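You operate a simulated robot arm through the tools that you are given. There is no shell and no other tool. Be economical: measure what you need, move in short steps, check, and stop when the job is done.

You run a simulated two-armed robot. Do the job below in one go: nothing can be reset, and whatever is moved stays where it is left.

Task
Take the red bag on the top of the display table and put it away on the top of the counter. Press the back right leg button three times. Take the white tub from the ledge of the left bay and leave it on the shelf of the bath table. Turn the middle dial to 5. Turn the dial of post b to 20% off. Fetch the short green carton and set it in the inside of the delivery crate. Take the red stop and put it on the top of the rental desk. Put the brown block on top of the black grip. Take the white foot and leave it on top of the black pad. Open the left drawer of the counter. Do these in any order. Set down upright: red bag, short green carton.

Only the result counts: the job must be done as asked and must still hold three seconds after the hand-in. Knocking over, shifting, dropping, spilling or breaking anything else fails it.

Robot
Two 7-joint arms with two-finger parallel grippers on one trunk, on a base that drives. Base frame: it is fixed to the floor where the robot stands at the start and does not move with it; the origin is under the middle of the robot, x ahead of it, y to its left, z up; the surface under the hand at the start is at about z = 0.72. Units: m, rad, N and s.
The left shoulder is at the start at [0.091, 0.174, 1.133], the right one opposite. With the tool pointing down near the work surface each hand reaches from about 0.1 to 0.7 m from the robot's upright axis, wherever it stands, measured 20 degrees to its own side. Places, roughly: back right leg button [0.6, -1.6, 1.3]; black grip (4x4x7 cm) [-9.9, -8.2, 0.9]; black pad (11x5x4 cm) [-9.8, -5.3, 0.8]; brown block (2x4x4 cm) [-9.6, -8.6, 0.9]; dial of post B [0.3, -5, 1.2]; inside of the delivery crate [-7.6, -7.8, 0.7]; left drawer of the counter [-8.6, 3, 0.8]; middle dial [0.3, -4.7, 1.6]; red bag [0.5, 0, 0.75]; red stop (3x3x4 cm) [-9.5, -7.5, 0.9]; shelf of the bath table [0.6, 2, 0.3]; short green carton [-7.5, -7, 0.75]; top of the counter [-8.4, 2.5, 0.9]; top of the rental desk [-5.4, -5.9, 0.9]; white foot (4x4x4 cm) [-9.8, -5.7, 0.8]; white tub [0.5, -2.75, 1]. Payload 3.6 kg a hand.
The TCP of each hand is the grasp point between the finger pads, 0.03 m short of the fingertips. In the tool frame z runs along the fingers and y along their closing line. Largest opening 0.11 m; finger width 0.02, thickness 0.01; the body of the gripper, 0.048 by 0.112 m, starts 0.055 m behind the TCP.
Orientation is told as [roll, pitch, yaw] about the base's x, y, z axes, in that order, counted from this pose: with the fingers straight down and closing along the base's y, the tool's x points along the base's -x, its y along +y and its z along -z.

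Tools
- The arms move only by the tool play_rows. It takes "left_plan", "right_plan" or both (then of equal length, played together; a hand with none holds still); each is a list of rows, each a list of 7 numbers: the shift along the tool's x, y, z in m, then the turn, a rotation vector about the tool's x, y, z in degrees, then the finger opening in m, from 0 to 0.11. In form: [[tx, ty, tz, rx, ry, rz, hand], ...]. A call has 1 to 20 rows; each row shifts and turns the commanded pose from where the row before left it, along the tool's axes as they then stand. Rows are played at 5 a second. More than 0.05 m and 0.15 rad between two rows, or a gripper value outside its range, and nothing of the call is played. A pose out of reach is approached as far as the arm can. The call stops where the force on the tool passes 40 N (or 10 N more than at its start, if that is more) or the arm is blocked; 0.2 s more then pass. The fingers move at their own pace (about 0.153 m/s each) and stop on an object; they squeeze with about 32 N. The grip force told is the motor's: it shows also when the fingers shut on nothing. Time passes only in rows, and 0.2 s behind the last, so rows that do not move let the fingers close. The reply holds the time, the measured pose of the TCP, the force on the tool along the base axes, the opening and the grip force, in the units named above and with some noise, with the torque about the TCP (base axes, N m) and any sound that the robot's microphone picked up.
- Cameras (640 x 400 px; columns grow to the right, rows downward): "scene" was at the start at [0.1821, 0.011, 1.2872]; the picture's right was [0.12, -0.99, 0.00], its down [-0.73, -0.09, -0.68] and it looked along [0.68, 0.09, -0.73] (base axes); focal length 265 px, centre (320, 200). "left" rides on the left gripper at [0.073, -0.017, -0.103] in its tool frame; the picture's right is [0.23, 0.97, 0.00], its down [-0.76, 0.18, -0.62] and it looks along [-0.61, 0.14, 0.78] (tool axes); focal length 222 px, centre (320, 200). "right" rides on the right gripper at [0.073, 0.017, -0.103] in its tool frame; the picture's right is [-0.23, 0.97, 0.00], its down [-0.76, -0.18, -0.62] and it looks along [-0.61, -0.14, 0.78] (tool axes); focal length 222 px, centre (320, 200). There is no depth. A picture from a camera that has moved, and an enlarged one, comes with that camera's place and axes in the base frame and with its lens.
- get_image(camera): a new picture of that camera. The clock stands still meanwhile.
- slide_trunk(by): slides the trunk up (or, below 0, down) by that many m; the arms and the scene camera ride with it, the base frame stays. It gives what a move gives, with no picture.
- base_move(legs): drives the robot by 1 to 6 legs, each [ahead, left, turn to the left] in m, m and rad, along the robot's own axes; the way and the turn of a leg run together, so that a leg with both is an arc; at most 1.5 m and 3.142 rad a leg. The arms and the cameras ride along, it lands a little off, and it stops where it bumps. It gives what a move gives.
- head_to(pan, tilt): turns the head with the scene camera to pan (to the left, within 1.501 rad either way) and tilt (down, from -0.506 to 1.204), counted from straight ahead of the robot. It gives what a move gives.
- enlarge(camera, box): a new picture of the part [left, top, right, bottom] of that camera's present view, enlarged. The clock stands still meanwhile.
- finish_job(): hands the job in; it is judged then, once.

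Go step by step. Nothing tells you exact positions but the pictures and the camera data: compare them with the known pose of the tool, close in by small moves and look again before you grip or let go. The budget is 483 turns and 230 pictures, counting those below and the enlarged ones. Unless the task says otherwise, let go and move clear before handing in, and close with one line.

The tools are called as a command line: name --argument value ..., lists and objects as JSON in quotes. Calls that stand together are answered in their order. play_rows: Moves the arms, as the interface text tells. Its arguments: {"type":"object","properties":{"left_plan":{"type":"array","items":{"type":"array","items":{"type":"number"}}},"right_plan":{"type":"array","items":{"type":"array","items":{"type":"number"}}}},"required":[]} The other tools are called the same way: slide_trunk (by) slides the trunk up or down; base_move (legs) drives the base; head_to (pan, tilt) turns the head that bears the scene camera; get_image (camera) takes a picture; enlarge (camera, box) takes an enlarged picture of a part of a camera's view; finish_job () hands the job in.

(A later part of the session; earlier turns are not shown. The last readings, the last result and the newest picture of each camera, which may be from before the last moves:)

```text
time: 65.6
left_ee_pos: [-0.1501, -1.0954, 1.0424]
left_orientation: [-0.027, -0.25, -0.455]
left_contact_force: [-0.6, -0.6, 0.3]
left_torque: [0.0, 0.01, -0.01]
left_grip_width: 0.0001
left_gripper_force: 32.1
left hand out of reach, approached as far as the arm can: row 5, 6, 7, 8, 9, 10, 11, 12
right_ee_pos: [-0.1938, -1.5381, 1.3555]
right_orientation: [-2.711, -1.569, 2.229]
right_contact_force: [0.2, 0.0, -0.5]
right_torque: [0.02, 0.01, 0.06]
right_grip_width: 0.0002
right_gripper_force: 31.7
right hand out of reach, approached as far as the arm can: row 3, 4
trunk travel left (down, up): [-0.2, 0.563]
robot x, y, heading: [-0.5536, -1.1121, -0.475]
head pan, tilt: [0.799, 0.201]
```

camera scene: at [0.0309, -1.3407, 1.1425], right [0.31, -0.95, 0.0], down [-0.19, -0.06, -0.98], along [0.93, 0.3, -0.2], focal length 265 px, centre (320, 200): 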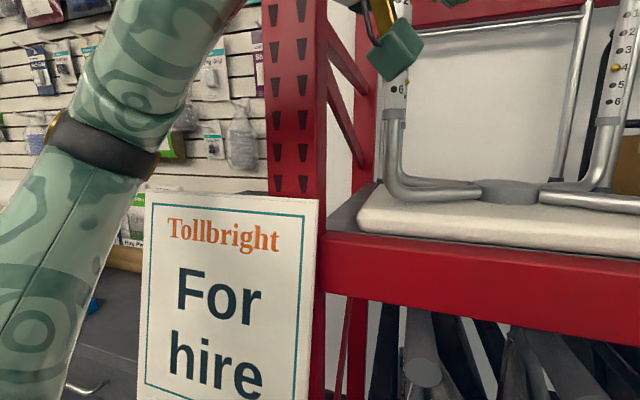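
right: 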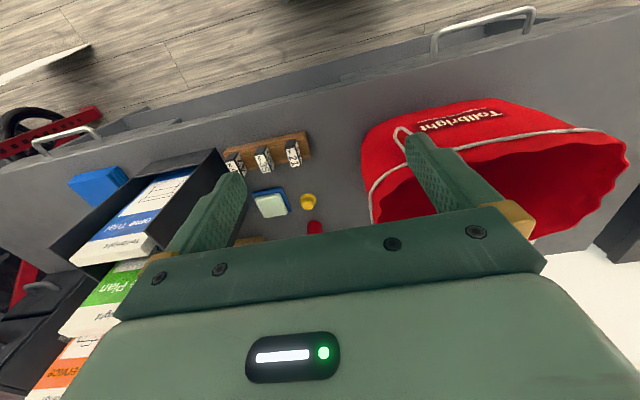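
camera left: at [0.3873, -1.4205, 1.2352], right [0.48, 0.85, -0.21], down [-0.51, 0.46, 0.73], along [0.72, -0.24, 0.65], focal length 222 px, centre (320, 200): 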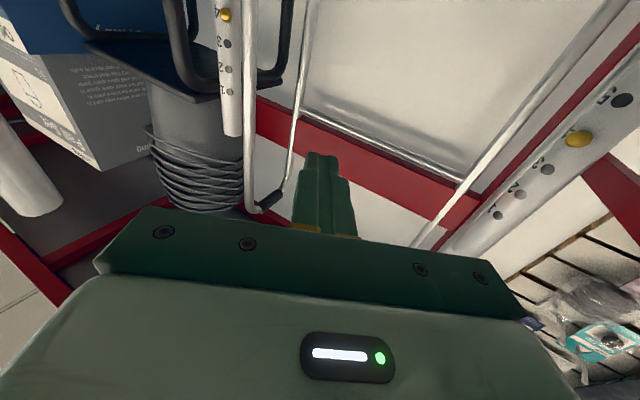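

Now I turn to heading +0.5 and drive to the right-hand staging point.

base_move --legs '[[0, 0, 0.975], [-0.088, -0.806, 0]]'

head_to --pan 0.1 --tilt 0.2

get_image --camera "scene"

get_image --camera "right"

```text
time: 72.5
left_ee_pos: [-0.0328, -1.5196, 1.0436]
left_orientation: [-0.025, -0.251, 0.521]
left_contact_force: [-0.6, 0.5, -0.1]
left_torque: [0.0, 0.0, -0.01]
left_grip_width: 0.0
left_gripper_force: 32.2
right_ee_pos: [0.3123, -1.8025, 1.3543]
right_orientation: [-2.698, -1.568, -3.093]
right_contact_force: [1.0, -0.4, -0.5]
right_torque: [0.0, -0.04, -0.01]
right_grip_width: 0.0001
right_gripper_force: 31.9
trunk travel left (down, up): [-0.2, 0.563]
robot x, y, heading: [-0.2469, -1.8628, 0.503]
head pan, tilt: [0.799, 0.201]
```

```text
time: 73.5
left_ee_pos: [-0.0331, -1.5182, 1.0426]
left_orientation: [-0.024, -0.249, 0.522]
left_contact_force: [-0.3, 0.5, 0.7]
left_torque: [0.03, 0.0, 0.0]
left_grip_width: 0.0001
left_gripper_force: 31.8
right_ee_pos: [0.3112, -1.8019, 1.3535]
right_orientation: [-2.602, -1.565, 3.097]
right_contact_force: [0.7, 0.2, -0.6]
right_torque: [0.01, 0.0, -0.01]
right_grip_width: 0.0
right_gripper_force: 32.0
trunk travel left (down, up): [-0.2, 0.563]
robot x, y, heading: [-0.2458, -1.8607, 0.502]
head pan, tilt: [0.099, 0.201]
```

```text
204 pictures are left
camera scene: at [-0.0557, -1.7476, 1.2906], right [0.56, -0.83, 0.0], down [-0.17, -0.11, -0.98], along [0.81, 0.55, -0.2], focal length 265 px, centre (320, 200)
```

scene: 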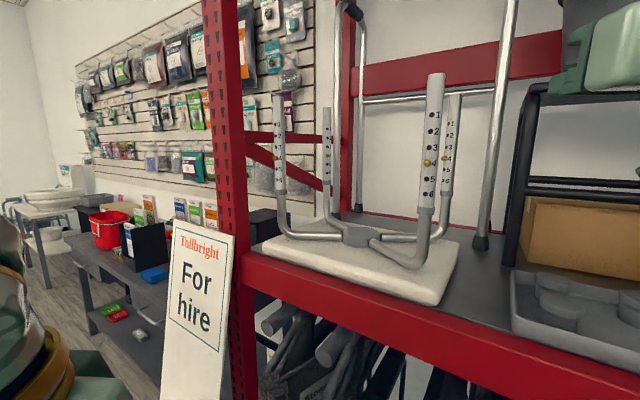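

```text
203 pictures are left
camera right: at [0.2113, -1.8364, 1.281], right [-0.46, 0.86, 0.23], down [-0.47, -0.45, 0.76], along [0.75, 0.25, 0.61], focal length 222 px, centre (320, 200)
```

right: 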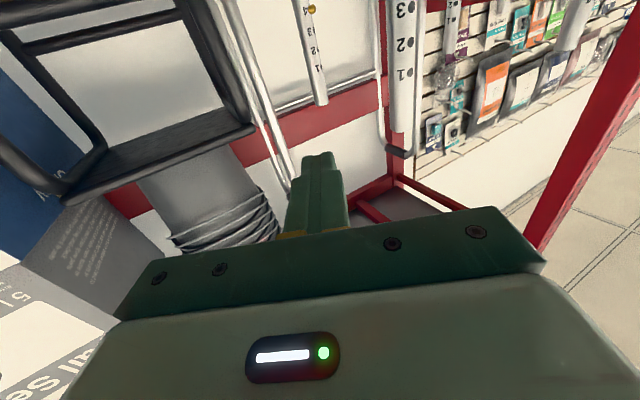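

The line of approach matches: button at [0.602, -1.645, 1.265]. I lower the trunk 0.088 and advance.

slide_trunk --by -0.088

play_rows --right_plan '[[0, 0, 0.04, 0, 0, 0, 0], [0, 0, 0.04, 0, 0, 0, 0], [0, 0, 0.04, 0, 0, 0, 0], [0, 0, 0.04, 0, 0, 0, 0]]'

get_image --camera "right"

get_image --camera "scene"

```text
time: 74.8
left_ee_pos: [-0.0072, -1.5052, 0.9308]
left_orientation: [-0.023, -0.149, 0.522]
left_contact_force: [0.2, -0.2, -0.2]
left_torque: [-0.04, 0.0, -0.02]
left_grip_width: 0.0
left_gripper_force: 32.3
right_ee_pos: [0.3088, -1.802, 1.2677]
right_orientation: [-2.753, -1.564, -3.034]
right_contact_force: [-0.8, 0.2, 0.1]
right_torque: [-0.01, 0.02, 0.04]
right_grip_width: 0.0002
right_gripper_force: 31.9
trunk travel left (down, up): [-0.112, 0.651]
robot x, y, heading: [-0.2467, -1.8629, 0.498]
head pan, tilt: [0.099, 0.201]
```

```text
time: 75.8
left_ee_pos: [-0.0071, -1.5042, 0.9294]
left_orientation: [-0.024, -0.147, 0.522]
left_contact_force: [0.0, -0.1, 0.2]
left_torque: [-0.02, 0.01, 0.01]
left_grip_width: 0.0
left_gripper_force: 32.1
right_ee_pos: [0.4525, -1.7261, 1.2667]
right_orientation: [-2.449, -1.567, 2.943]
right_contact_force: [-0.3, 0.3, -0.7]
right_torque: [0.0, 0.03, -0.01]
right_grip_width: 0.0
right_gripper_force: 32.5
trunk travel left (down, up): [-0.112, 0.651]
robot x, y, heading: [-0.246, -1.8625, 0.502]
head pan, tilt: [0.099, 0.201]
```

```text
202 pictures are left
camera right: at [0.3535, -1.7594, 1.1924], right [-0.46, 0.86, 0.23], down [-0.47, -0.45, 0.76], along [0.75, 0.25, 0.61], focal length 222 px, centre (320, 200)
```

right: 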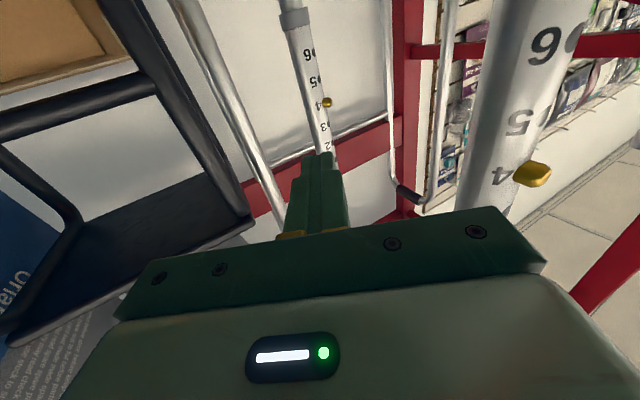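

```text
201 pictures are left
camera scene: at [-0.01, -1.7227, 1.1971], right [0.56, -0.83, 0.0], down [-0.17, -0.11, -0.98], along [0.81, 0.55, -0.2], focal length 265 px, centre (320, 200)
```

scene: 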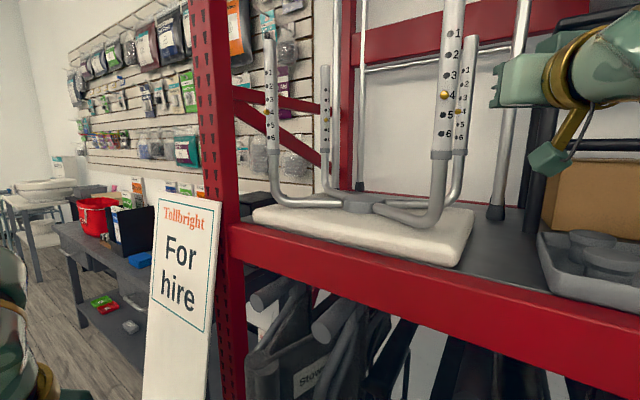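

The button protrudes toward me; my line runs about 1 cm right of it. I shift left 1.1 cm and close to near contact.

play_rows --right_plan '[[0, 0.011, 0, 0, 0, 0, 0], [0, 0, 0.04, 0, 0, 0, 0], [0, 0, 0.04, 0, 0, 0, 0], [0, 0, 0.02, 0, 0, 0, 0]]'

get_image --camera "right"

enlarge --camera "scene" --box '[400, 60, 520, 160]'

```text
time: 76.8
left_ee_pos: [-0.0069, -1.505, 0.9293]
left_orientation: [-0.024, -0.148, 0.521]
left_contact_force: [0.3, 0.2, 0.4]
left_torque: [0.01, -0.01, 0.01]
left_grip_width: 0.0
left_gripper_force: 31.4
right_ee_pos: [0.5337, -1.6692, 1.2664]
right_orientation: [-2.539, -1.568, 3.033]
right_contact_force: [0.4, -0.4, 0.2]
right_torque: [-0.04, 0.0, 0.02]
right_grip_width: 0.0
right_gripper_force: 31.9
trunk travel left (down, up): [-0.112, 0.651]
robot x, y, heading: [-0.246, -1.8623, 0.501]
head pan, tilt: [0.099, 0.201]
```

```text
200 pictures are left
camera right: at [0.4361, -1.7031, 1.193], right [-0.46, 0.86, 0.23], down [-0.47, -0.45, 0.76], along [0.75, 0.25, 0.61], focal length 222 px, centre (320, 200)
```

right: 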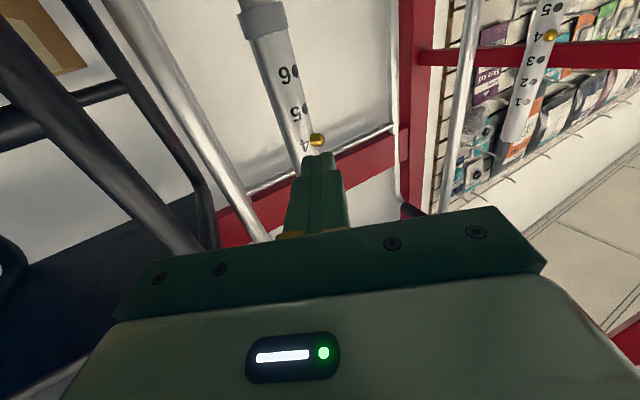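

```text
4.00 times, centred on (460, 110) of scene
camera zoom: at [-0.0103, -1.723, 1.1972], right [0.56, -0.83, 0.0], down [-0.17, -0.11, -0.98], along [0.81, 0.55, -0.2], focal length 1061 px, centre (-240, 560)
```

zoom: 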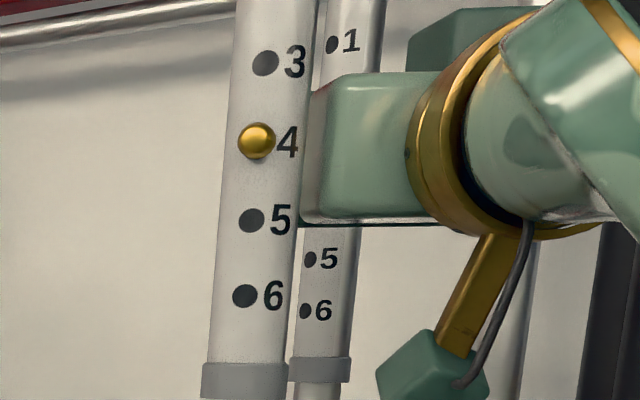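

Aligned. I press in small steps.

play_rows --right_plan '[[0, 0, 0.008, 0, 0, 0, 0], [0, 0, 0.008, 0, 0, 0, 0], [0, 0, 0.005, 0, 0, 0, 0], [0, 0, 0.005, 0, 0, 0, 0], [0, 0, 0.004, 0, 0, 0, 0], [0, 0, 0.004, 0, 0, 0, 0]]'

get_image --camera "right"

```text
time: 78.2
left_ee_pos: [-0.0085, -1.5064, 0.9319]
left_orientation: [-0.023, -0.151, 0.519]
left_contact_force: [0.7, 0.7, -1.0]
left_torque: [-0.06, 0.01, 0.0]
left_grip_width: 0.0
left_gripper_force: 32.3
right_ee_pos: [0.5608, -1.6565, 1.2684]
right_orientation: [3.119, -1.565, -2.624]
right_contact_force: [-17.7, -12.6, -6.2]
right_torque: [-0.07, 0.29, -0.13]
right_grip_width: 0.0
right_gripper_force: 32.7
trunk travel left (down, up): [-0.112, 0.651]
robot x, y, heading: [-0.2449, -1.8635, 0.496]
head pan, tilt: [0.099, 0.201]
```

```text
198 pictures are left
camera right: at [0.4626, -1.6902, 1.1959], right [-0.46, 0.86, 0.23], down [-0.47, -0.45, 0.76], along [0.75, 0.24, 0.61], focal length 222 px, centre (320, 200)
```

right: 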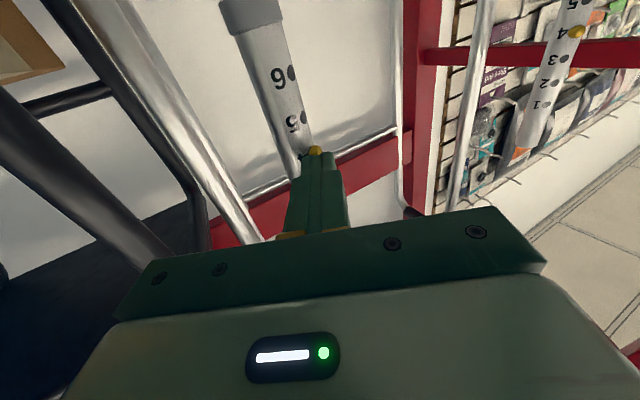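

The tip seems to sit about 1 cm too high. I retreat, lower 9 mm and press again.

play_rows --right_plan '[[0, 0, -0.02, 0, 0, 0, 0], [0.009, 0, 0, 0, 0, 0, 0], [0, 0, 0.008, 0, 0, 0, 0], [0, 0, 0.004, 0, 0, 0, 0], [0, 0, 0.004, 0, 0, 0, 0], [0, 0, 0.004, 0, 0, 0, 0], [0, 0, 0.004, 0, 0, 0, 0]]'

get_image --camera "right"

```text
time: 79.8
left_ee_pos: [-0.0082, -1.5074, 0.931]
left_orientation: [-0.024, -0.15, 0.516]
left_contact_force: [0.2, 0.6, -0.3]
left_torque: [0.0, 0.01, -0.05]
left_grip_width: 0.0001
left_gripper_force: 31.8
right_ee_pos: [0.5634, -1.6583, 1.2616]
right_orientation: [2.598, -1.566, -2.106]
right_contact_force: [-21.6, -14.8, -4.9]
right_torque: [0.03, 0.13, -0.09]
right_grip_width: 0.0001
right_gripper_force: 32.3
trunk travel left (down, up): [-0.112, 0.651]
robot x, y, heading: [-0.2441, -1.8635, 0.492]
head pan, tilt: [0.099, 0.201]
stopped in row 7 (right hand): the force on the tool passed its limit at 43 N (the readings are from after the stop); the commanded pose is now the measured one
```

```text
197 pictures are left
camera right: at [0.4638, -1.6914, 1.1875], right [-0.46, 0.86, 0.23], down [-0.47, -0.45, 0.76], along [0.76, 0.24, 0.61], focal length 222 px, centre (320, 200)
```

right: 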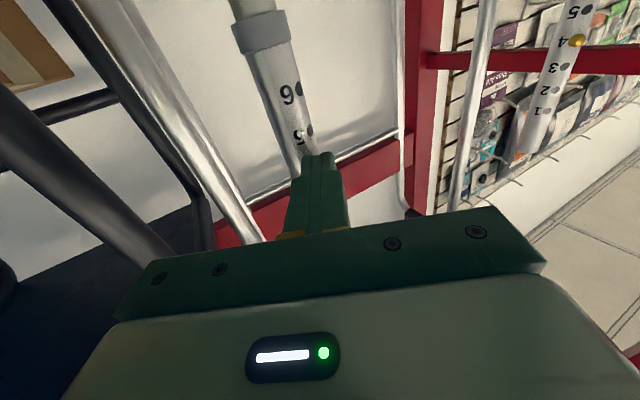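

No click was heard. I withdraw to see the button, shifting 6 mm left so the forward corner of the tip can press it fully.

play_rows --right_plan '[[0, 0, -0.015, 0, 0, 0, 0], [0, 0, -0.015, 0, 0, 0, 0], [0, 0.006, 0, 0, 0, 0, 0], [0, 0, 0, 0, 0, 0, 0]]'

enlarge --camera "right" --box '[220, 60, 420, 240]'

```text
time: 80.8
left_ee_pos: [-0.0058, -1.5054, 0.9298]
left_orientation: [-0.023, -0.147, 0.52]
left_contact_force: [1.7, 0.2, -0.4]
left_torque: [-0.01, 0.0, 0.02]
left_grip_width: 0.0002
left_gripper_force: 32.3
right_ee_pos: [0.5386, -1.6622, 1.258]
right_orientation: [2.14, -1.57, -1.65]
right_contact_force: [0.0, -0.9, -0.1]
right_torque: [0.02, 0.01, -0.01]
right_grip_width: 0.0
right_gripper_force: 32.3
trunk travel left (down, up): [-0.112, 0.651]
robot x, y, heading: [-0.2499, -1.864, 0.495]
head pan, tilt: [0.099, 0.201]
```

```text
2.22 times, centred on (320, 150) of right
camera zoom: at [0.4382, -1.6967, 1.1843], right [-0.46, 0.86, 0.23], down [-0.47, -0.45, 0.76], along [0.76, 0.24, 0.61], focal length 494 px, centre (320, 311)
```

zoom: 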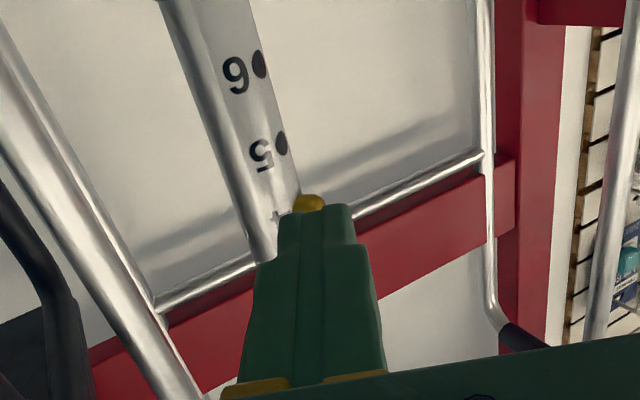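

The button still protrudes and now lies on the forward corner's side of the tip. I press.

play_rows --right_plan '[[0, 0, 0.012, 0, 0, 0, 0], [0, 0, 0.004, 0, 0, 0, 0], [0, 0, 0.004, 0, 0, 0, 0], [0, 0, 0.004, 0, 0, 0, 0], [0, 0, 0.003, 0, 0, 0, 0], [0, 0, 0.003, 0, 0, 0, 0], [0, 0, 0.003, 0, 0, 0, 0], [0, 0, 0.003, 0, 0, 0, 0], [0, 0, 0.003, 0, 0, 0, 0]]'

```text
time: 82.3
left_ee_pos: [-0.0075, -1.5094, 0.9311]
left_orientation: [-0.023, -0.147, 0.515]
left_contact_force: [-1.0, -0.1, 0.2]
left_torque: [0.0, 0.02, 0.01]
left_grip_width: 0.0
left_gripper_force: 32.1
right_ee_pos: [0.562, -1.653, 1.2589]
right_orientation: [1.313, -1.565, -0.823]
right_contact_force: [-20.4, -14.2, -6.9]
right_torque: [0.01, 0.09, -0.17]
right_grip_width: 0.0
right_gripper_force: 32.0
trunk travel left (down, up): [-0.112, 0.651]
robot x, y, heading: [-0.2469, -1.8642, 0.496]
head pan, tilt: [0.099, 0.201]
heard: click
stopped in row 7 (right hand): the force on the tool passed its limit at 44 N (the readings are from after the stop); the commanded pose is now the measured one
```

A click: the press registered. I release and press again, the same way.

play_rows --right_plan '[[0, 0, -0.012, 0, 0, 0, 0], [0, 0, -0.012, 0, 0, 0, 0], [0, 0, 0, 0, 0, 0, 0], [0, 0, 0.014, 0, 0, 0, 0], [0, 0, 0.005, 0, 0, 0, 0], [0, 0, 0.004, 0, 0, 0, 0], [0, 0, 0.003, 0, 0, 0, 0], [0, 0, 0.003, 0, 0, 0, 0], [0, 0, 0.003, 0, 0, 0, 0], [0, 0, 0.003, 0, 0, 0, 0], [0, 0, 0.003, 0, 0, 0, 0]]'

```text
time: 83.9
left_ee_pos: [-0.0069, -1.5087, 0.9305]
left_orientation: [-0.021, -0.149, 0.513]
left_contact_force: [0.3, -0.1, 0.0]
left_torque: [0.02, 0.02, 0.02]
left_grip_width: 0.0001
left_gripper_force: 31.7
right_ee_pos: [0.5633, -1.654, 1.258]
right_orientation: [1.003, -1.564, -0.517]
right_contact_force: [-21.8, -12.8, -4.2]
right_torque: [0.04, -0.01, -0.1]
right_grip_width: 0.0
right_gripper_force: 31.8
trunk travel left (down, up): [-0.112, 0.651]
robot x, y, heading: [-0.2442, -1.8635, 0.496]
head pan, tilt: [0.099, 0.201]
heard: click
stopped in row 8 (right hand): the force on the tool passed its limit at 47 N (the readings are from after the stop); the commanded pose is now the measured one
```

Second click. Once more.

play_rows --right_plan '[[0, 0, -0.012, 0, 0, 0, 0], [0, 0, -0.012, 0, 0, 0, 0], [0, 0, 0, 0, 0, 0, 0], [0, 0, 0.014, 0, 0, 0, 0], [0, 0, 0.005, 0, 0, 0, 0], [0, 0, 0.004, 0, 0, 0, 0], [0, 0, 0.003, 0, 0, 0, 0], [0, 0, 0.003, 0, 0, 0, 0], [0, 0, 0.003, 0, 0, 0, 0], [0, 0, 0.003, 0, 0, 0, 0], [0, 0, 0.003, 0, 0, 0, 0]]'

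```text
time: 85.3
left_ee_pos: [-0.0072, -1.51, 0.9305]
left_orientation: [-0.025, -0.147, 0.51]
left_contact_force: [-0.1, -0.9, 0.7]
left_torque: [-0.01, 0.01, -0.01]
left_grip_width: 0.0
left_gripper_force: 32.4
right_ee_pos: [0.5625, -1.6558, 1.2544]
right_orientation: [0.642, -1.557, -0.157]
right_contact_force: [-18.1, -12.1, -7.7]
right_torque: [0.07, 0.06, -0.03]
right_grip_width: 0.0
right_gripper_force: 31.6
trunk travel left (down, up): [-0.112, 0.651]
robot x, y, heading: [-0.2499, -1.8646, 0.488]
head pan, tilt: [0.099, 0.201]
heard: click
stopped in row 7 (right hand): the force on the tool passed its limit at 44 N (the readings are from after the stop); the commanded pose is now the measured one
```

Three clicks heard. I withdraw the hand and back away.

play_rows --right_plan '[[0, 0, -0.03, 0, 0, 0, 0], [0, 0, -0.04, 0, 0, 0, 0], [0, 0, -0.04, 0, 0, 0, 0], [0, 0, -0.04, 0, 0, 0, 0], [0, 0, -0.04, 0, 0, 0, 0], [0, 0, -0.04, 0, 0, 0, 0], [0, 0, -0.04, 0, 0, 0, 0]]'

base_move --legs '[[-0.4, 0, 0], [0, 0, -0.49], [0.1, -0.6, 0]]'

head_to --pan -0.1 --tilt 0.2

get_image --camera "scene"

```text
time: 87.0
left_ee_pos: [-0.0071, -1.508, 0.9306]
left_orientation: [-0.023, -0.147, 0.513]
left_contact_force: [-0.8, -1.0, 0.3]
left_torque: [0.03, -0.01, 0.0]
left_grip_width: 0.0
left_gripper_force: 31.9
right_ee_pos: [0.3255, -1.7809, 1.2571]
right_orientation: [0.466, -1.557, 0.016]
right_contact_force: [-0.3, -0.5, -0.6]
right_torque: [0.01, 0.02, -0.04]
right_grip_width: 0.0001
right_gripper_force: 31.5
trunk travel left (down, up): [-0.112, 0.651]
robot x, y, heading: [-0.2472, -1.8641, 0.491]
head pan, tilt: [0.099, 0.201]
```

```text
time: 93.9
left_ee_pos: [-0.1169, -2.4541, 0.9297]
left_orientation: [-0.023, -0.146, 0.022]
left_contact_force: [0.6, -0.7, -0.4]
left_torque: [0.0, -0.02, 0.0]
left_grip_width: 0.0
left_gripper_force: 31.5
right_ee_pos: [0.05, -2.85, 1.2552]
right_orientation: [0.475, -1.557, -0.48]
right_contact_force: [1.0, 0.8, 0.3]
right_torque: [-0.03, 0.02, -0.01]
right_grip_width: 0.0
right_gripper_force: 32.3
trunk travel left (down, up): [-0.112, 0.651]
robot x, y, heading: [-0.4964, -2.6531, 0.002]
head pan, tilt: [0.099, 0.201]
```

```text
time: 94.6
left_ee_pos: [-0.1164, -2.4533, 0.9283]
left_orientation: [-0.024, -0.146, 0.024]
left_contact_force: [0.0, 0.2, 0.0]
left_torque: [0.02, -0.02, 0.01]
left_grip_width: 0.0001
left_gripper_force: 32.0
right_ee_pos: [0.0497, -2.85, 1.2563]
right_orientation: [0.454, -1.556, -0.459]
right_contact_force: [0.1, 0.1, 0.7]
right_torque: [0.0, -0.01, -0.01]
right_grip_width: 0.0
right_gripper_force: 31.8
trunk travel left (down, up): [-0.112, 0.651]
robot x, y, heading: [-0.4959, -2.652, -0.0]
head pan, tilt: [-0.099, 0.201]
```

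```text
195 pictures are left
camera scene: at [-0.2245, -2.6614, 1.1973], right [-0.1, -1.0, 0.0], down [-0.2, 0.02, -0.98], along [0.98, -0.1, -0.2], focal length 265 px, centre (320, 200)
```

scene: 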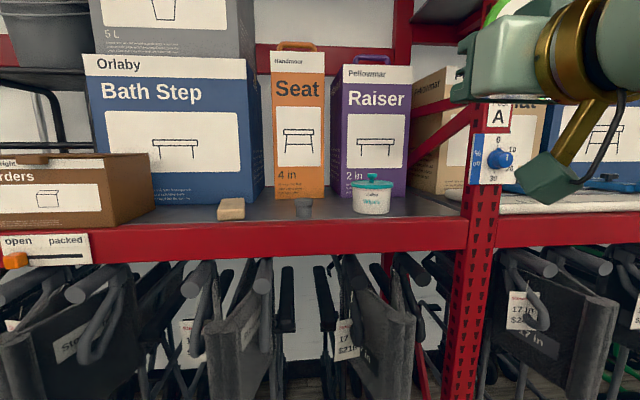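

The white tub with the teal lid stands near [0.5, -2.85, 1.05]. I do the dials first, strafing right along the rack to y about -4.75.

base_move --legs '[[-0.1, -1.1, 0], [0, -1.0, 0]]'

head_to --pan 0.1 --tilt -0.1

get_image --camera "scene"

```text
time: 105.0
left_ee_pos: [-0.2106, -4.5403, 0.9296]
left_orientation: [-0.022, -0.147, 0.03]
left_contact_force: [0.4, 0.3, -0.2]
left_torque: [0.0, 0.0, 0.02]
left_grip_width: 0.0001
left_gripper_force: 31.3
right_ee_pos: [-0.0426, -4.9358, 1.2559]
right_orientation: [0.467, -1.555, -0.467]
right_contact_force: [-0.3, 0.6, 0.1]
right_torque: [0.01, 0.01, 0.0]
right_grip_width: 0.0002
right_gripper_force: 32.5
trunk travel left (down, up): [-0.112, 0.651]
robot x, y, heading: [-0.5903, -4.7416, 0.007]
head pan, tilt: [-0.099, 0.201]
```

```text
time: 105.8
left_ee_pos: [-0.2107, -4.5392, 0.9295]
left_orientation: [-0.024, -0.146, 0.029]
left_contact_force: [0.3, 0.6, 0.0]
left_torque: [0.01, 0.02, 0.0]
left_grip_width: 0.0002
left_gripper_force: 31.5
right_ee_pos: [-0.0428, -4.9373, 1.2563]
right_orientation: [0.45, -1.556, -0.45]
right_contact_force: [-0.1, -0.8, -0.2]
right_torque: [0.02, -0.01, -0.01]
right_grip_width: 0.0
right_gripper_force: 32.7
trunk travel left (down, up): [-0.112, 0.651]
robot x, y, heading: [-0.5913, -4.7449, 0.006]
head pan, tilt: [0.099, -0.099]
```

```text
194 pictures are left
camera scene: at [-0.3239, -4.731, 1.2245], right [0.11, -0.99, 0.0], down [0.1, 0.01, -1.0], along [0.99, 0.11, 0.1], focal length 265 px, centre (320, 200)
```

scene: 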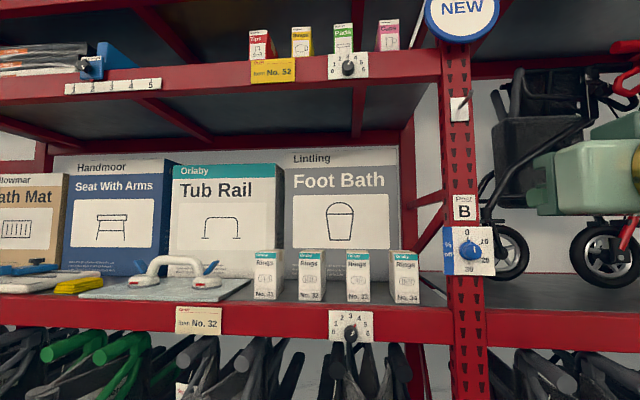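

I see the middle dial on the upper beam and dial B on the post. I zoom in on both.

enlarge --camera "scene" --box '[318, 40, 378, 90]'

enlarge --camera "scene" --box '[430, 190, 510, 290]'

```text
8.00 times, centred on (348, 65) of scene
camera zoom: at [-0.3239, -4.731, 1.2245], right [0.11, -0.99, 0.0], down [0.1, 0.01, -1.0], along [0.99, 0.11, 0.1], focal length 2122 px, centre (96, 1280)
```

zoom: 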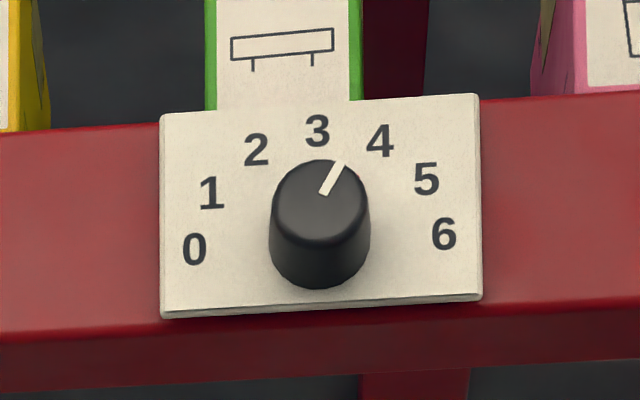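

```text
4.00 times, centred on (470, 240) of scene
camera zoom: at [-0.3239, -4.731, 1.2245], right [0.11, -0.99, 0.0], down [0.1, 0.01, -1.0], along [0.99, 0.11, 0.1], focal length 1061 px, centre (-280, 40)
```

zoom: 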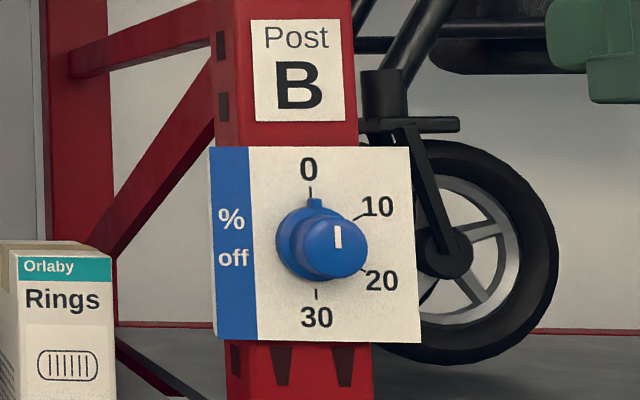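

Dial B: 0/10/20/30 at 0/60/120/180° clockwise, now at 0. Middle dial has 30° per step, pointer now near 4. I bring the right hand in front of dial B first.

base_move --legs '[[0, -0.053, 0]]'

slide_trunk --by -0.083

play_rows --right_plan '[[0, 0, 0, 0, 0, 0, 0.07], [0, 0, 0, 0, 0, 0, 0.07]]'

get_image --camera "right"

get_image --camera "scene"

```text
time: 106.7
left_ee_pos: [-0.2111, -4.5949, 0.9293]
left_orientation: [-0.022, -0.145, 0.03]
left_contact_force: [0.1, 0.4, 0.2]
left_torque: [0.04, 0.0, 0.02]
left_grip_width: 0.0
left_gripper_force: 32.1
right_ee_pos: [-0.0426, -4.992, 1.2566]
right_orientation: [0.535, -1.556, -0.532]
right_contact_force: [-0.1, -0.3, 1.5]
right_torque: [0.02, 0.01, 0.02]
right_grip_width: 0.0005
right_gripper_force: 32.1
trunk travel left (down, up): [-0.112, 0.651]
robot x, y, heading: [-0.5883, -4.7948, 0.011]
head pan, tilt: [0.099, -0.099]
```

```text
time: 107.9
left_ee_pos: [-0.181, -4.5937, 0.8184]
left_orientation: [-0.021, -0.026, 0.031]
left_contact_force: [-0.4, -0.2, 0.4]
left_torque: [-0.03, -0.01, 0.01]
left_grip_width: 0.0
left_gripper_force: 32.8
right_ee_pos: [-0.0441, -4.9901, 1.1734]
right_orientation: [0.513, -1.558, -0.515]
right_contact_force: [-0.4, 1.3, 0.2]
right_torque: [-0.01, -0.03, 0.01]
right_grip_width: 0.0
right_gripper_force: 32.4
trunk travel left (down, up): [-0.029, 0.734]
robot x, y, heading: [-0.589, -4.7949, 0.005]
head pan, tilt: [0.099, -0.099]
```

```text
time: 108.5
left_ee_pos: [-0.1809, -4.5935, 0.8177]
left_orientation: [-0.021, -0.025, 0.03]
left_contact_force: [-0.5, -0.1, -0.3]
left_torque: [0.0, -0.04, -0.03]
left_grip_width: 0.0
left_gripper_force: 32.5
right_ee_pos: [-0.043, -4.9891, 1.1728]
right_orientation: [0.456, -1.554, -0.455]
right_contact_force: [-0.1, 0.2, 0.2]
right_torque: [0.01, 0.01, -0.02]
right_grip_width: 0.0697
right_gripper_force: 0.0
trunk travel left (down, up): [-0.029, 0.734]
robot x, y, heading: [-0.5927, -4.7945, 0.003]
head pan, tilt: [0.099, -0.099]
```

```text
191 pictures are left
camera right: at [-0.1469, -4.9728, 1.1017], right [0.0, 0.97, 0.23], down [-0.61, -0.18, 0.77], along [0.79, -0.15, 0.6], focal length 222 px, centre (320, 200)
```

right: 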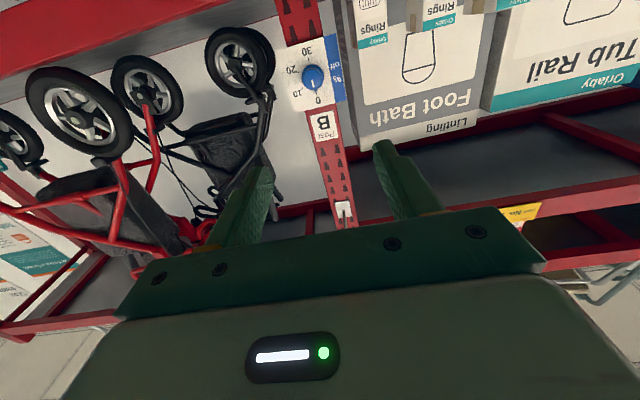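

```text
190 pictures are left
camera scene: at [-0.271, -4.7845, 1.1349], right [0.11, -0.99, 0.0], down [0.1, 0.01, -1.0], along [0.99, 0.11, 0.1], focal length 265 px, centre (320, 200)
```

scene: 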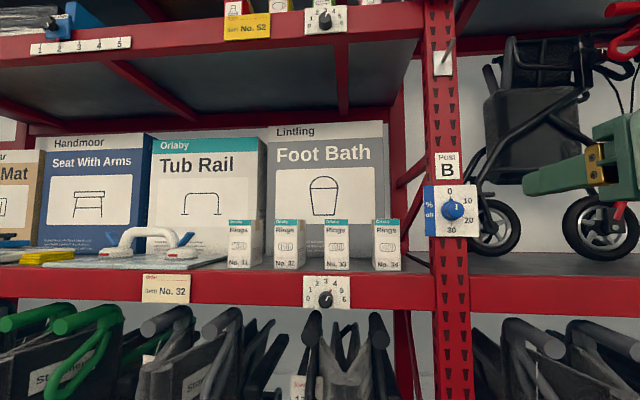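

Knob B is at about [0.31, -5.006, 1.172]. I drive forward 0.2, shift right 17 mm, and pre-roll the hand -60°.

base_move --legs '[[0.2, 0, 0]]'

play_rows --right_plan '[[0, -0.017, 0, 0, 0, 0, 0.07], [0, 0, 0, 0, 0, -8.5, 0.07], [0, 0, 0, 0, 0, -8.5, 0.07], [0, 0, 0, 0, 0, -8.5, 0.07], [0, 0, 0, 0, 0, -8.5, 0.07], [0, 0, 0, 0, 0, -8.5, 0.07], [0, 0, 0, 0, 0, -8.5, 0.07], [0, 0, 0, 0, 0, -8.5, 0.07]]'

get_image --camera "right"

get_image --camera "scene"

```text
time: 110.1
left_ee_pos: [0.0224, -4.5919, 0.8191]
left_orientation: [-0.021, -0.022, 0.029]
left_contact_force: [1.0, 0.0, -0.1]
left_torque: [0.01, 0.02, 0.01]
left_grip_width: 0.0
left_gripper_force: 32.1
right_ee_pos: [0.1612, -4.9889, 1.1726]
right_orientation: [0.427, -1.554, -0.428]
right_contact_force: [0.3, 0.7, -0.1]
right_torque: [-0.02, -0.01, 0.01]
right_grip_width: 0.07
right_gripper_force: 0.0
trunk travel left (down, up): [-0.029, 0.734]
robot x, y, heading: [-0.3852, -4.7965, 0.004]
head pan, tilt: [0.099, -0.099]
```

```text
time: 111.9
left_ee_pos: [0.0227, -4.5921, 0.8167]
left_orientation: [-0.019, -0.025, 0.031]
left_contact_force: [-0.2, 0.0, 0.9]
left_torque: [0.03, 0.02, -0.01]
left_grip_width: 0.0
left_gripper_force: 32.0
right_ee_pos: [0.2248, -4.961, 1.0791]
right_orientation: [-1.519, -0.571, 1.574]
right_contact_force: [0.7, -0.6, -0.3]
right_torque: [0.0, -0.07, -0.04]
right_grip_width: 0.0697
right_gripper_force: 0.1
right hand out of reach, approached as far as the arm can: row 6, 7, 8
trunk travel left (down, up): [-0.029, 0.734]
robot x, y, heading: [-0.3879, -4.7933, 0.007]
head pan, tilt: [0.099, -0.099]
```

```text
189 pictures are left
camera right: at [0.1206, -5.0166, 1.0299], right [-0.05, 0.72, -0.7], down [-0.61, 0.53, 0.59], along [0.79, 0.46, 0.41], focal length 222 px, centre (320, 200)
```

right: 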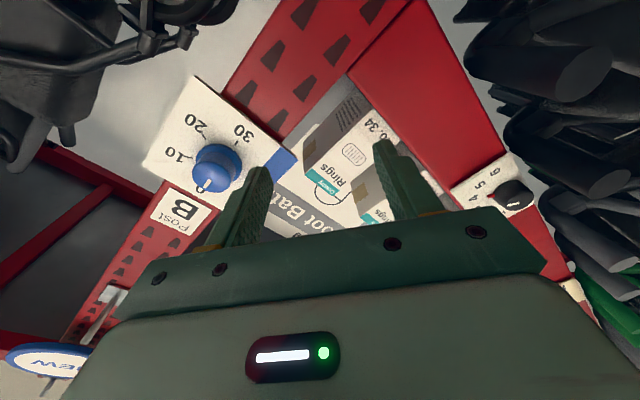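

```text
188 pictures are left
camera scene: at [-0.0681, -4.7827, 1.1346], right [0.11, -0.99, 0.0], down [0.1, 0.01, -1.0], along [0.99, 0.11, 0.1], focal length 265 px, centre (320, 200)
```

scene: 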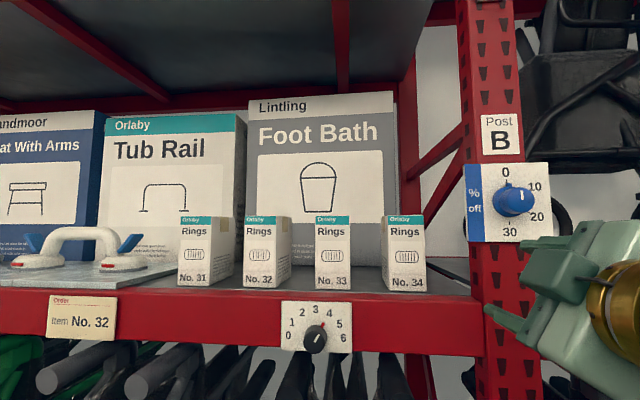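

The hand hit its roll limit; I roll back 30° and will turn the knob in two grips.

play_rows --right_plan '[[0, 0, 0, 0, 0, 7.5, 0.07], [0, 0, 0, 0, 0, 7.5, 0.07], [0, 0, 0, 0, 0, 7.5, 0.07], [0, 0, 0, 0, 0, 7, 0.07]]'

get_image --camera "right"

```text
time: 112.9
left_ee_pos: [0.0218, -4.5924, 0.8169]
left_orientation: [-0.02, -0.024, 0.03]
left_contact_force: [-0.9, -0.3, 0.4]
left_torque: [-0.04, 0.02, 0.02]
left_grip_width: 0.0
left_gripper_force: 32.0
right_ee_pos: [0.2242, -4.962, 1.0794]
right_orientation: [-1.476, -1.087, 1.518]
right_contact_force: [0.7, -0.4, 0.6]
right_torque: [0.01, 0.0, 0.01]
right_grip_width: 0.0702
right_gripper_force: 0.1
trunk travel left (down, up): [-0.029, 0.734]
robot x, y, heading: [-0.3867, -4.794, 0.008]
head pan, tilt: [0.099, -0.099]
```

```text
187 pictures are left
camera right: at [0.118, -4.9839, 1.012], right [-0.04, 0.97, -0.25], down [-0.6, 0.18, 0.78], along [0.8, 0.18, 0.57], focal length 222 px, centre (320, 200)
```

right: 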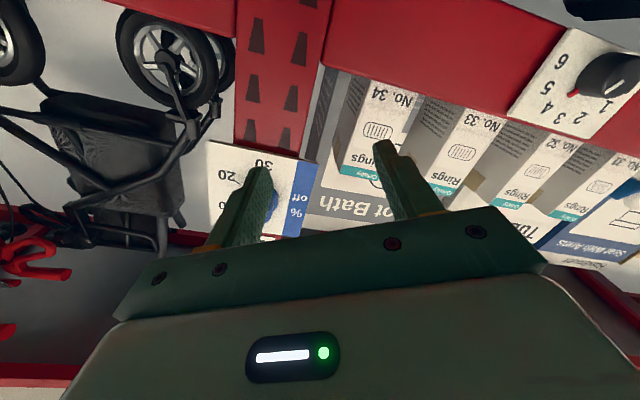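

I shift the hand (in its rolled frame) to line up with the knob.

play_rows --right_plan '[[-0.02, -0.028, 0, 0, 0, 0, 0.07], [-0.02, -0.028, 0, 0, 0, 0, 0.07], [-0.021, -0.027, 0, 0, 0, 0, 0.07], [0, 0, 0, 0, 0, 0, 0.07]]'

get_image --camera "right"

get_image --camera "scene"

```text
time: 113.9
left_ee_pos: [0.0221, -4.5927, 0.8193]
left_orientation: [-0.02, -0.024, 0.031]
left_contact_force: [1.0, -0.5, -0.5]
left_torque: [0.01, 0.0, -0.01]
left_grip_width: 0.0
left_gripper_force: 32.0
right_ee_pos: [0.2297, -5.007, 1.1711]
right_orientation: [-1.476, -1.087, 1.519]
right_contact_force: [-0.1, 0.1, 0.5]
right_torque: [-0.04, 0.06, -0.01]
right_grip_width: 0.07
right_gripper_force: 0.0
trunk travel left (down, up): [-0.029, 0.734]
robot x, y, heading: [-0.3895, -4.7963, 0.008]
head pan, tilt: [0.099, -0.099]
```

```text
186 pictures are left
camera right: at [0.1235, -5.0294, 1.1039], right [-0.04, 0.97, -0.25], down [-0.6, 0.18, 0.78], along [0.8, 0.18, 0.57], focal length 222 px, centre (320, 200)
```

right: 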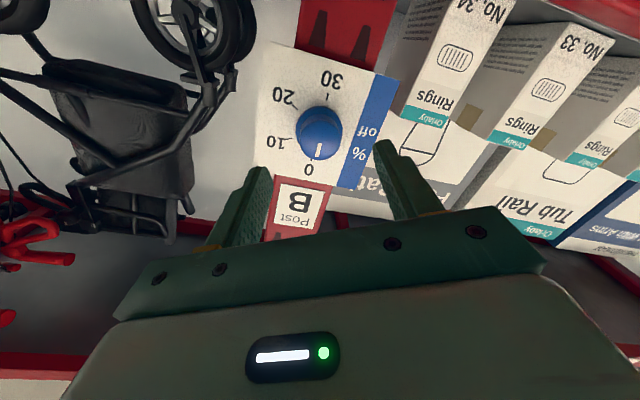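

```text
185 pictures are left
camera scene: at [-0.0686, -4.783, 1.1348], right [0.11, -0.99, 0.0], down [0.1, 0.01, -1.0], along [0.99, 0.11, 0.1], focal length 265 px, centre (320, 200)
```

scene: 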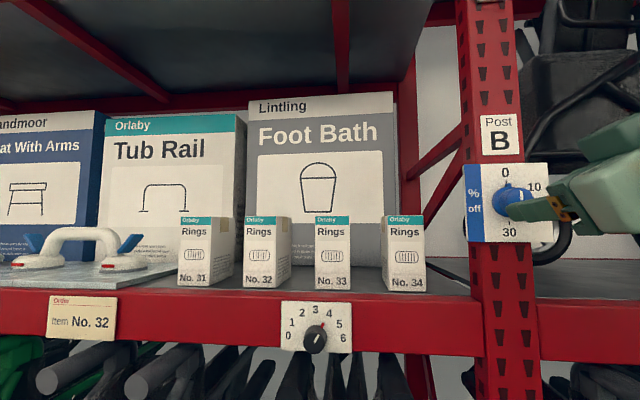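

Knob tip is at x about 0.29, centred between the fingers. I advance 5.5 cm and close.

play_rows --right_plan '[[0, 0, 0.03, 0, 0, 0, 0.07], [0, 0, 0.025, 0, 0, 0, 0.07], [0, 0, 0, 0, 0, 0, 0.02], [0, 0, 0, 0, 0, 0, 0.02], [0, 0, 0, 0, 0, 0, 0.02]]'

get_image --camera "right"

enlarge --camera "scene" --box '[450, 140, 570, 260]'

```text
time: 115.1
left_ee_pos: [0.0221, -4.5934, 0.818]
left_orientation: [-0.019, -0.026, 0.03]
left_contact_force: [-1.0, 0.4, -0.1]
left_torque: [-0.01, -0.01, -0.01]
left_grip_width: 0.0002
left_gripper_force: 32.1
right_ee_pos: [0.284, -5.0064, 1.1698]
right_orientation: [-1.478, -1.088, 1.521]
right_contact_force: [-4.3, -3.6, 0.3]
right_torque: [0.08, -0.18, -0.46]
right_grip_width: 0.0337
right_gripper_force: 13.6
trunk travel left (down, up): [-0.029, 0.734]
robot x, y, heading: [-0.3911, -4.7946, 0.01]
head pan, tilt: [0.099, -0.099]
```

```text
184 pictures are left
camera right: at [0.1782, -5.0284, 1.102], right [-0.04, 0.97, -0.25], down [-0.6, 0.18, 0.78], along [0.8, 0.18, 0.57], focal length 222 px, centre (320, 200)
```

right: 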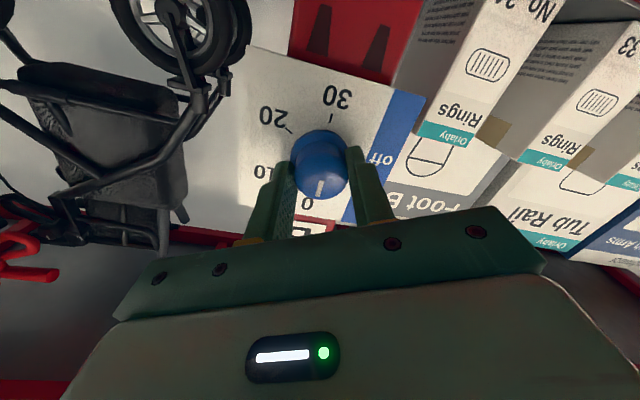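

```text
3.33 times, centred on (510, 200) of scene
camera zoom: at [-0.0694, -4.7836, 1.1351], right [0.11, -0.99, 0.0], down [0.1, 0.01, -1.0], along [0.99, 0.11, 0.1], focal length 884 px, centre (-313, 200)
```

zoom: 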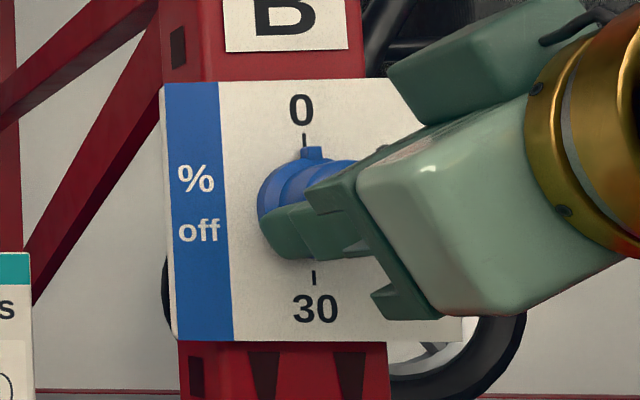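

Gripped. I turn clockwise (+z) 60°.

play_rows --right_plan '[[0, 0, 0, 0, 0, 7.5, 0.02], [0, 0, 0, 0, 0, 7.5, 0.02], [0, 0, 0, 0, 0, 7.5, 0.02], [0, 0, 0, 0, 0, 7.5, 0.02], [0, 0, 0, 0, 0, 7.5, 0.02], [0, 0, 0, 0, 0, 7.5, 0.02], [0, 0, 0, 0, 0, 7.5, 0.02], [0, 0, 0, 0, 0, 7.5, 0.02]]'

get_image --camera "right"

enlarge --camera "scene" --box '[450, 140, 570, 260]'

```text
time: 116.9
left_ee_pos: [0.0216, -4.5926, 0.8183]
left_orientation: [-0.022, -0.024, 0.03]
left_contact_force: [0.8, 0.2, 0.2]
left_torque: [-0.01, 0.04, -0.03]
left_grip_width: 0.0
left_gripper_force: 32.5
right_ee_pos: [0.2847, -5.0051, 1.1701]
right_orientation: [1.489, -1.002, -1.469]
right_contact_force: [-2.5, 0.4, -1.1]
right_torque: [0.03, 0.05, 0.49]
right_grip_width: 0.0331
right_gripper_force: 44.9
trunk travel left (down, up): [-0.029, 0.734]
robot x, y, heading: [-0.3896, -4.7943, 0.006]
head pan, tilt: [0.099, -0.099]
```

```text
182 pictures are left
camera right: at [0.1768, -4.9556, 1.1223], right [0.01, 0.7, 0.71], down [-0.58, -0.58, 0.57], along [0.81, -0.42, 0.4], focal length 222 px, centre (320, 200)
```

right: 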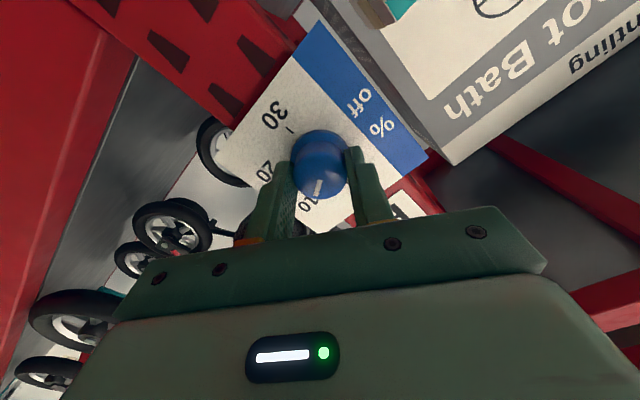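

```text
3.33 times, centred on (510, 200) of scene
camera zoom: at [-0.0688, -4.7828, 1.135], right [0.11, -0.99, 0.0], down [0.1, 0.01, -1.0], along [0.99, 0.11, 0.1], focal length 884 px, centre (-313, 200)
```

zoom: 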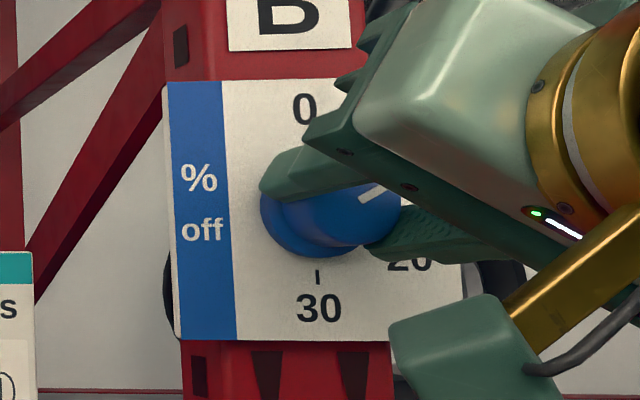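

Works: pointer now near 10. I release, roll back, regrip and turn another 60°.

play_rows --right_plan '[[0, 0, 0, 0, 0, 0, 0.07], [0, 0, 0, 0, 0, 0, 0.07], [0, 0, 0, 0, 0, -7.5, 0.07], [0, 0, 0, 0, 0, -7.5, 0.07], [0, 0, 0, 0, 0, -7.5, 0.07], [0, 0, 0, 0, 0, -7.5, 0.07], [0, 0, 0, 0, 0, -7.5, 0.07], [0, 0, 0, 0, 0, -7.5, 0.07], [0, 0, 0, 0, 0, -7.5, 0.07], [0, 0, 0, 0, 0, -7.5, 0.07], [0, 0, 0, 0, 0, 0, 0.02], [0, 0, 0, 0, 0, 0, 0.02], [0, 0, 0, 0, 0, 7.5, 0.02], [0, 0, 0, 0, 0, 7.5, 0.02], [0, 0, 0, 0, 0, 7.5, 0.02], [0, 0, 0, 0, 0, 7.5, 0.02], [0, 0, 0, 0, 0, 7.5, 0.02], [0, 0, 0, 0, 0, 7.5, 0.02], [0, 0, 0, 0, 0, 7.5, 0.02], [0, 0, 0, 0, 0, 7.5, 0.02]]'

play_rows --right_plan '[[0, 0, 0, 0, 0, 0, 0.07], [0, 0, 0, 0, 0, 0, 0.07], [0, 0, -0.04, 0, 0, 0, 0.07], [0, 0, -0.04, 0, 0, 0, 0.07], [0, 0, -0.04, 0, 0, -7.5, 0.07], [0, 0, 0, 0, 0, -7.5, 0.07], [0, 0, 0, 0, 0, -7.5, 0.07], [0, 0, 0, 0, 0, -7.5, 0.07]]'

get_image --camera "right"

enlarge --camera "scene" --box '[450, 140, 570, 260]'

```text
time: 121.1
left_ee_pos: [0.0219, -4.5925, 0.8186]
left_orientation: [-0.021, -0.027, 0.029]
left_contact_force: [-0.2, 0.2, 0.1]
left_torque: [-0.01, 0.0, 0.02]
left_grip_width: 0.0
left_gripper_force: 32.4
right_ee_pos: [0.2846, -5.0057, 1.1703]
right_orientation: [1.49, -1.001, -1.47]
right_contact_force: [-5.2, 0.0, -0.7]
right_torque: [0.02, 0.14, 0.47]
right_grip_width: 0.0334
right_gripper_force: 44.7
trunk travel left (down, up): [-0.029, 0.734]
robot x, y, heading: [-0.3904, -4.7925, 0.009]
head pan, tilt: [0.099, -0.099]
```

```text
time: 122.9
left_ee_pos: [0.0225, -4.5918, 0.8189]
left_orientation: [-0.02, -0.025, 0.03]
left_contact_force: [0.8, -0.1, -0.3]
left_torque: [-0.02, -0.02, -0.01]
left_grip_width: 0.0
left_gripper_force: 32.0
right_ee_pos: [0.1644, -5.0094, 1.176]
right_orientation: [0.741, -1.511, -0.712]
right_contact_force: [0.2, 0.0, 0.6]
right_torque: [-0.01, 0.0, 0.0]
right_grip_width: 0.0697
right_gripper_force: 0.1
trunk travel left (down, up): [-0.029, 0.734]
robot x, y, heading: [-0.3914, -4.792, 0.005]
head pan, tilt: [0.099, -0.099]
```

```text
180 pictures are left
camera right: at [0.0573, -4.9932, 1.1077], right [-0.02, 0.96, 0.27], down [-0.58, -0.23, 0.78], along [0.81, -0.14, 0.57], focal length 222 px, centre (320, 200)
```

right: 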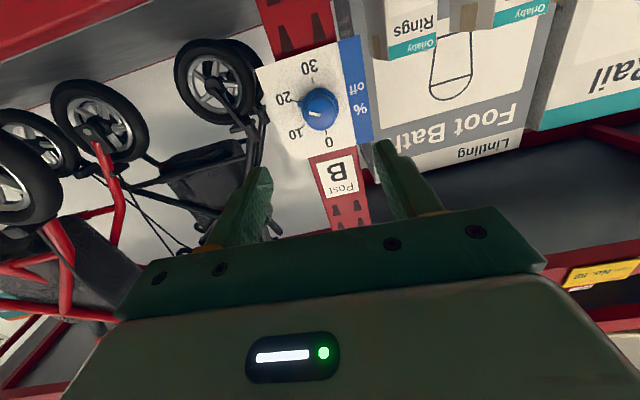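

```text
3.33 times, centred on (510, 200) of scene
camera zoom: at [-0.0687, -4.783, 1.1349], right [0.11, -0.99, 0.0], down [0.1, 0.01, -1.0], along [0.99, 0.11, 0.1], focal length 884 px, centre (-313, 200)
```

zoom: 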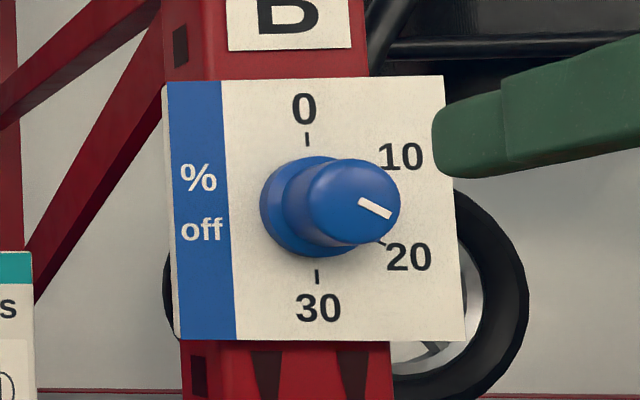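

The pointer seems a few degrees short of 20. I zoom more to measure.

enlarge --camera "scene" --box '[485, 165, 545, 230]'

enlarge --camera "right" --box '[250, 40, 370, 160]'

```text
6.15 times, centred on (515, 198) of scene
camera zoom: at [-0.0687, -4.783, 1.1349], right [0.11, -0.99, 0.0], down [0.1, 0.01, -1.0], along [0.99, 0.11, 0.1], focal length 1632 px, centre (-880, 215)
```

zoom: 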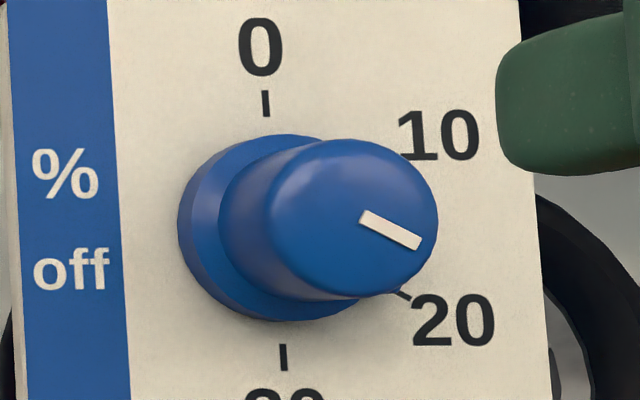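

```text
3.33 times, centred on (310, 100) of right
camera zoom: at [0.0573, -4.9932, 1.1077], right [-0.02, 0.96, 0.27], down [-0.58, -0.23, 0.78], along [0.81, -0.14, 0.57], focal length 740 px, centre (353, 533)
```

zoom: 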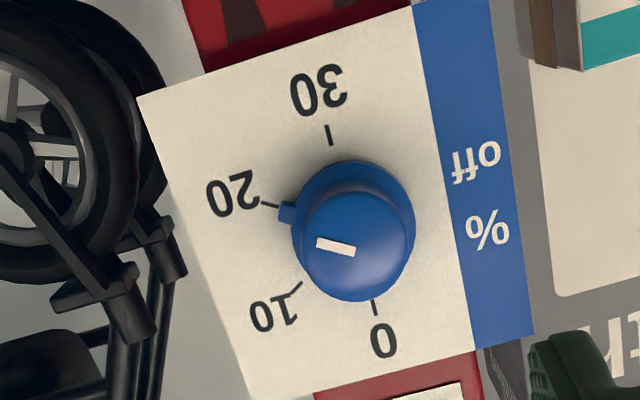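

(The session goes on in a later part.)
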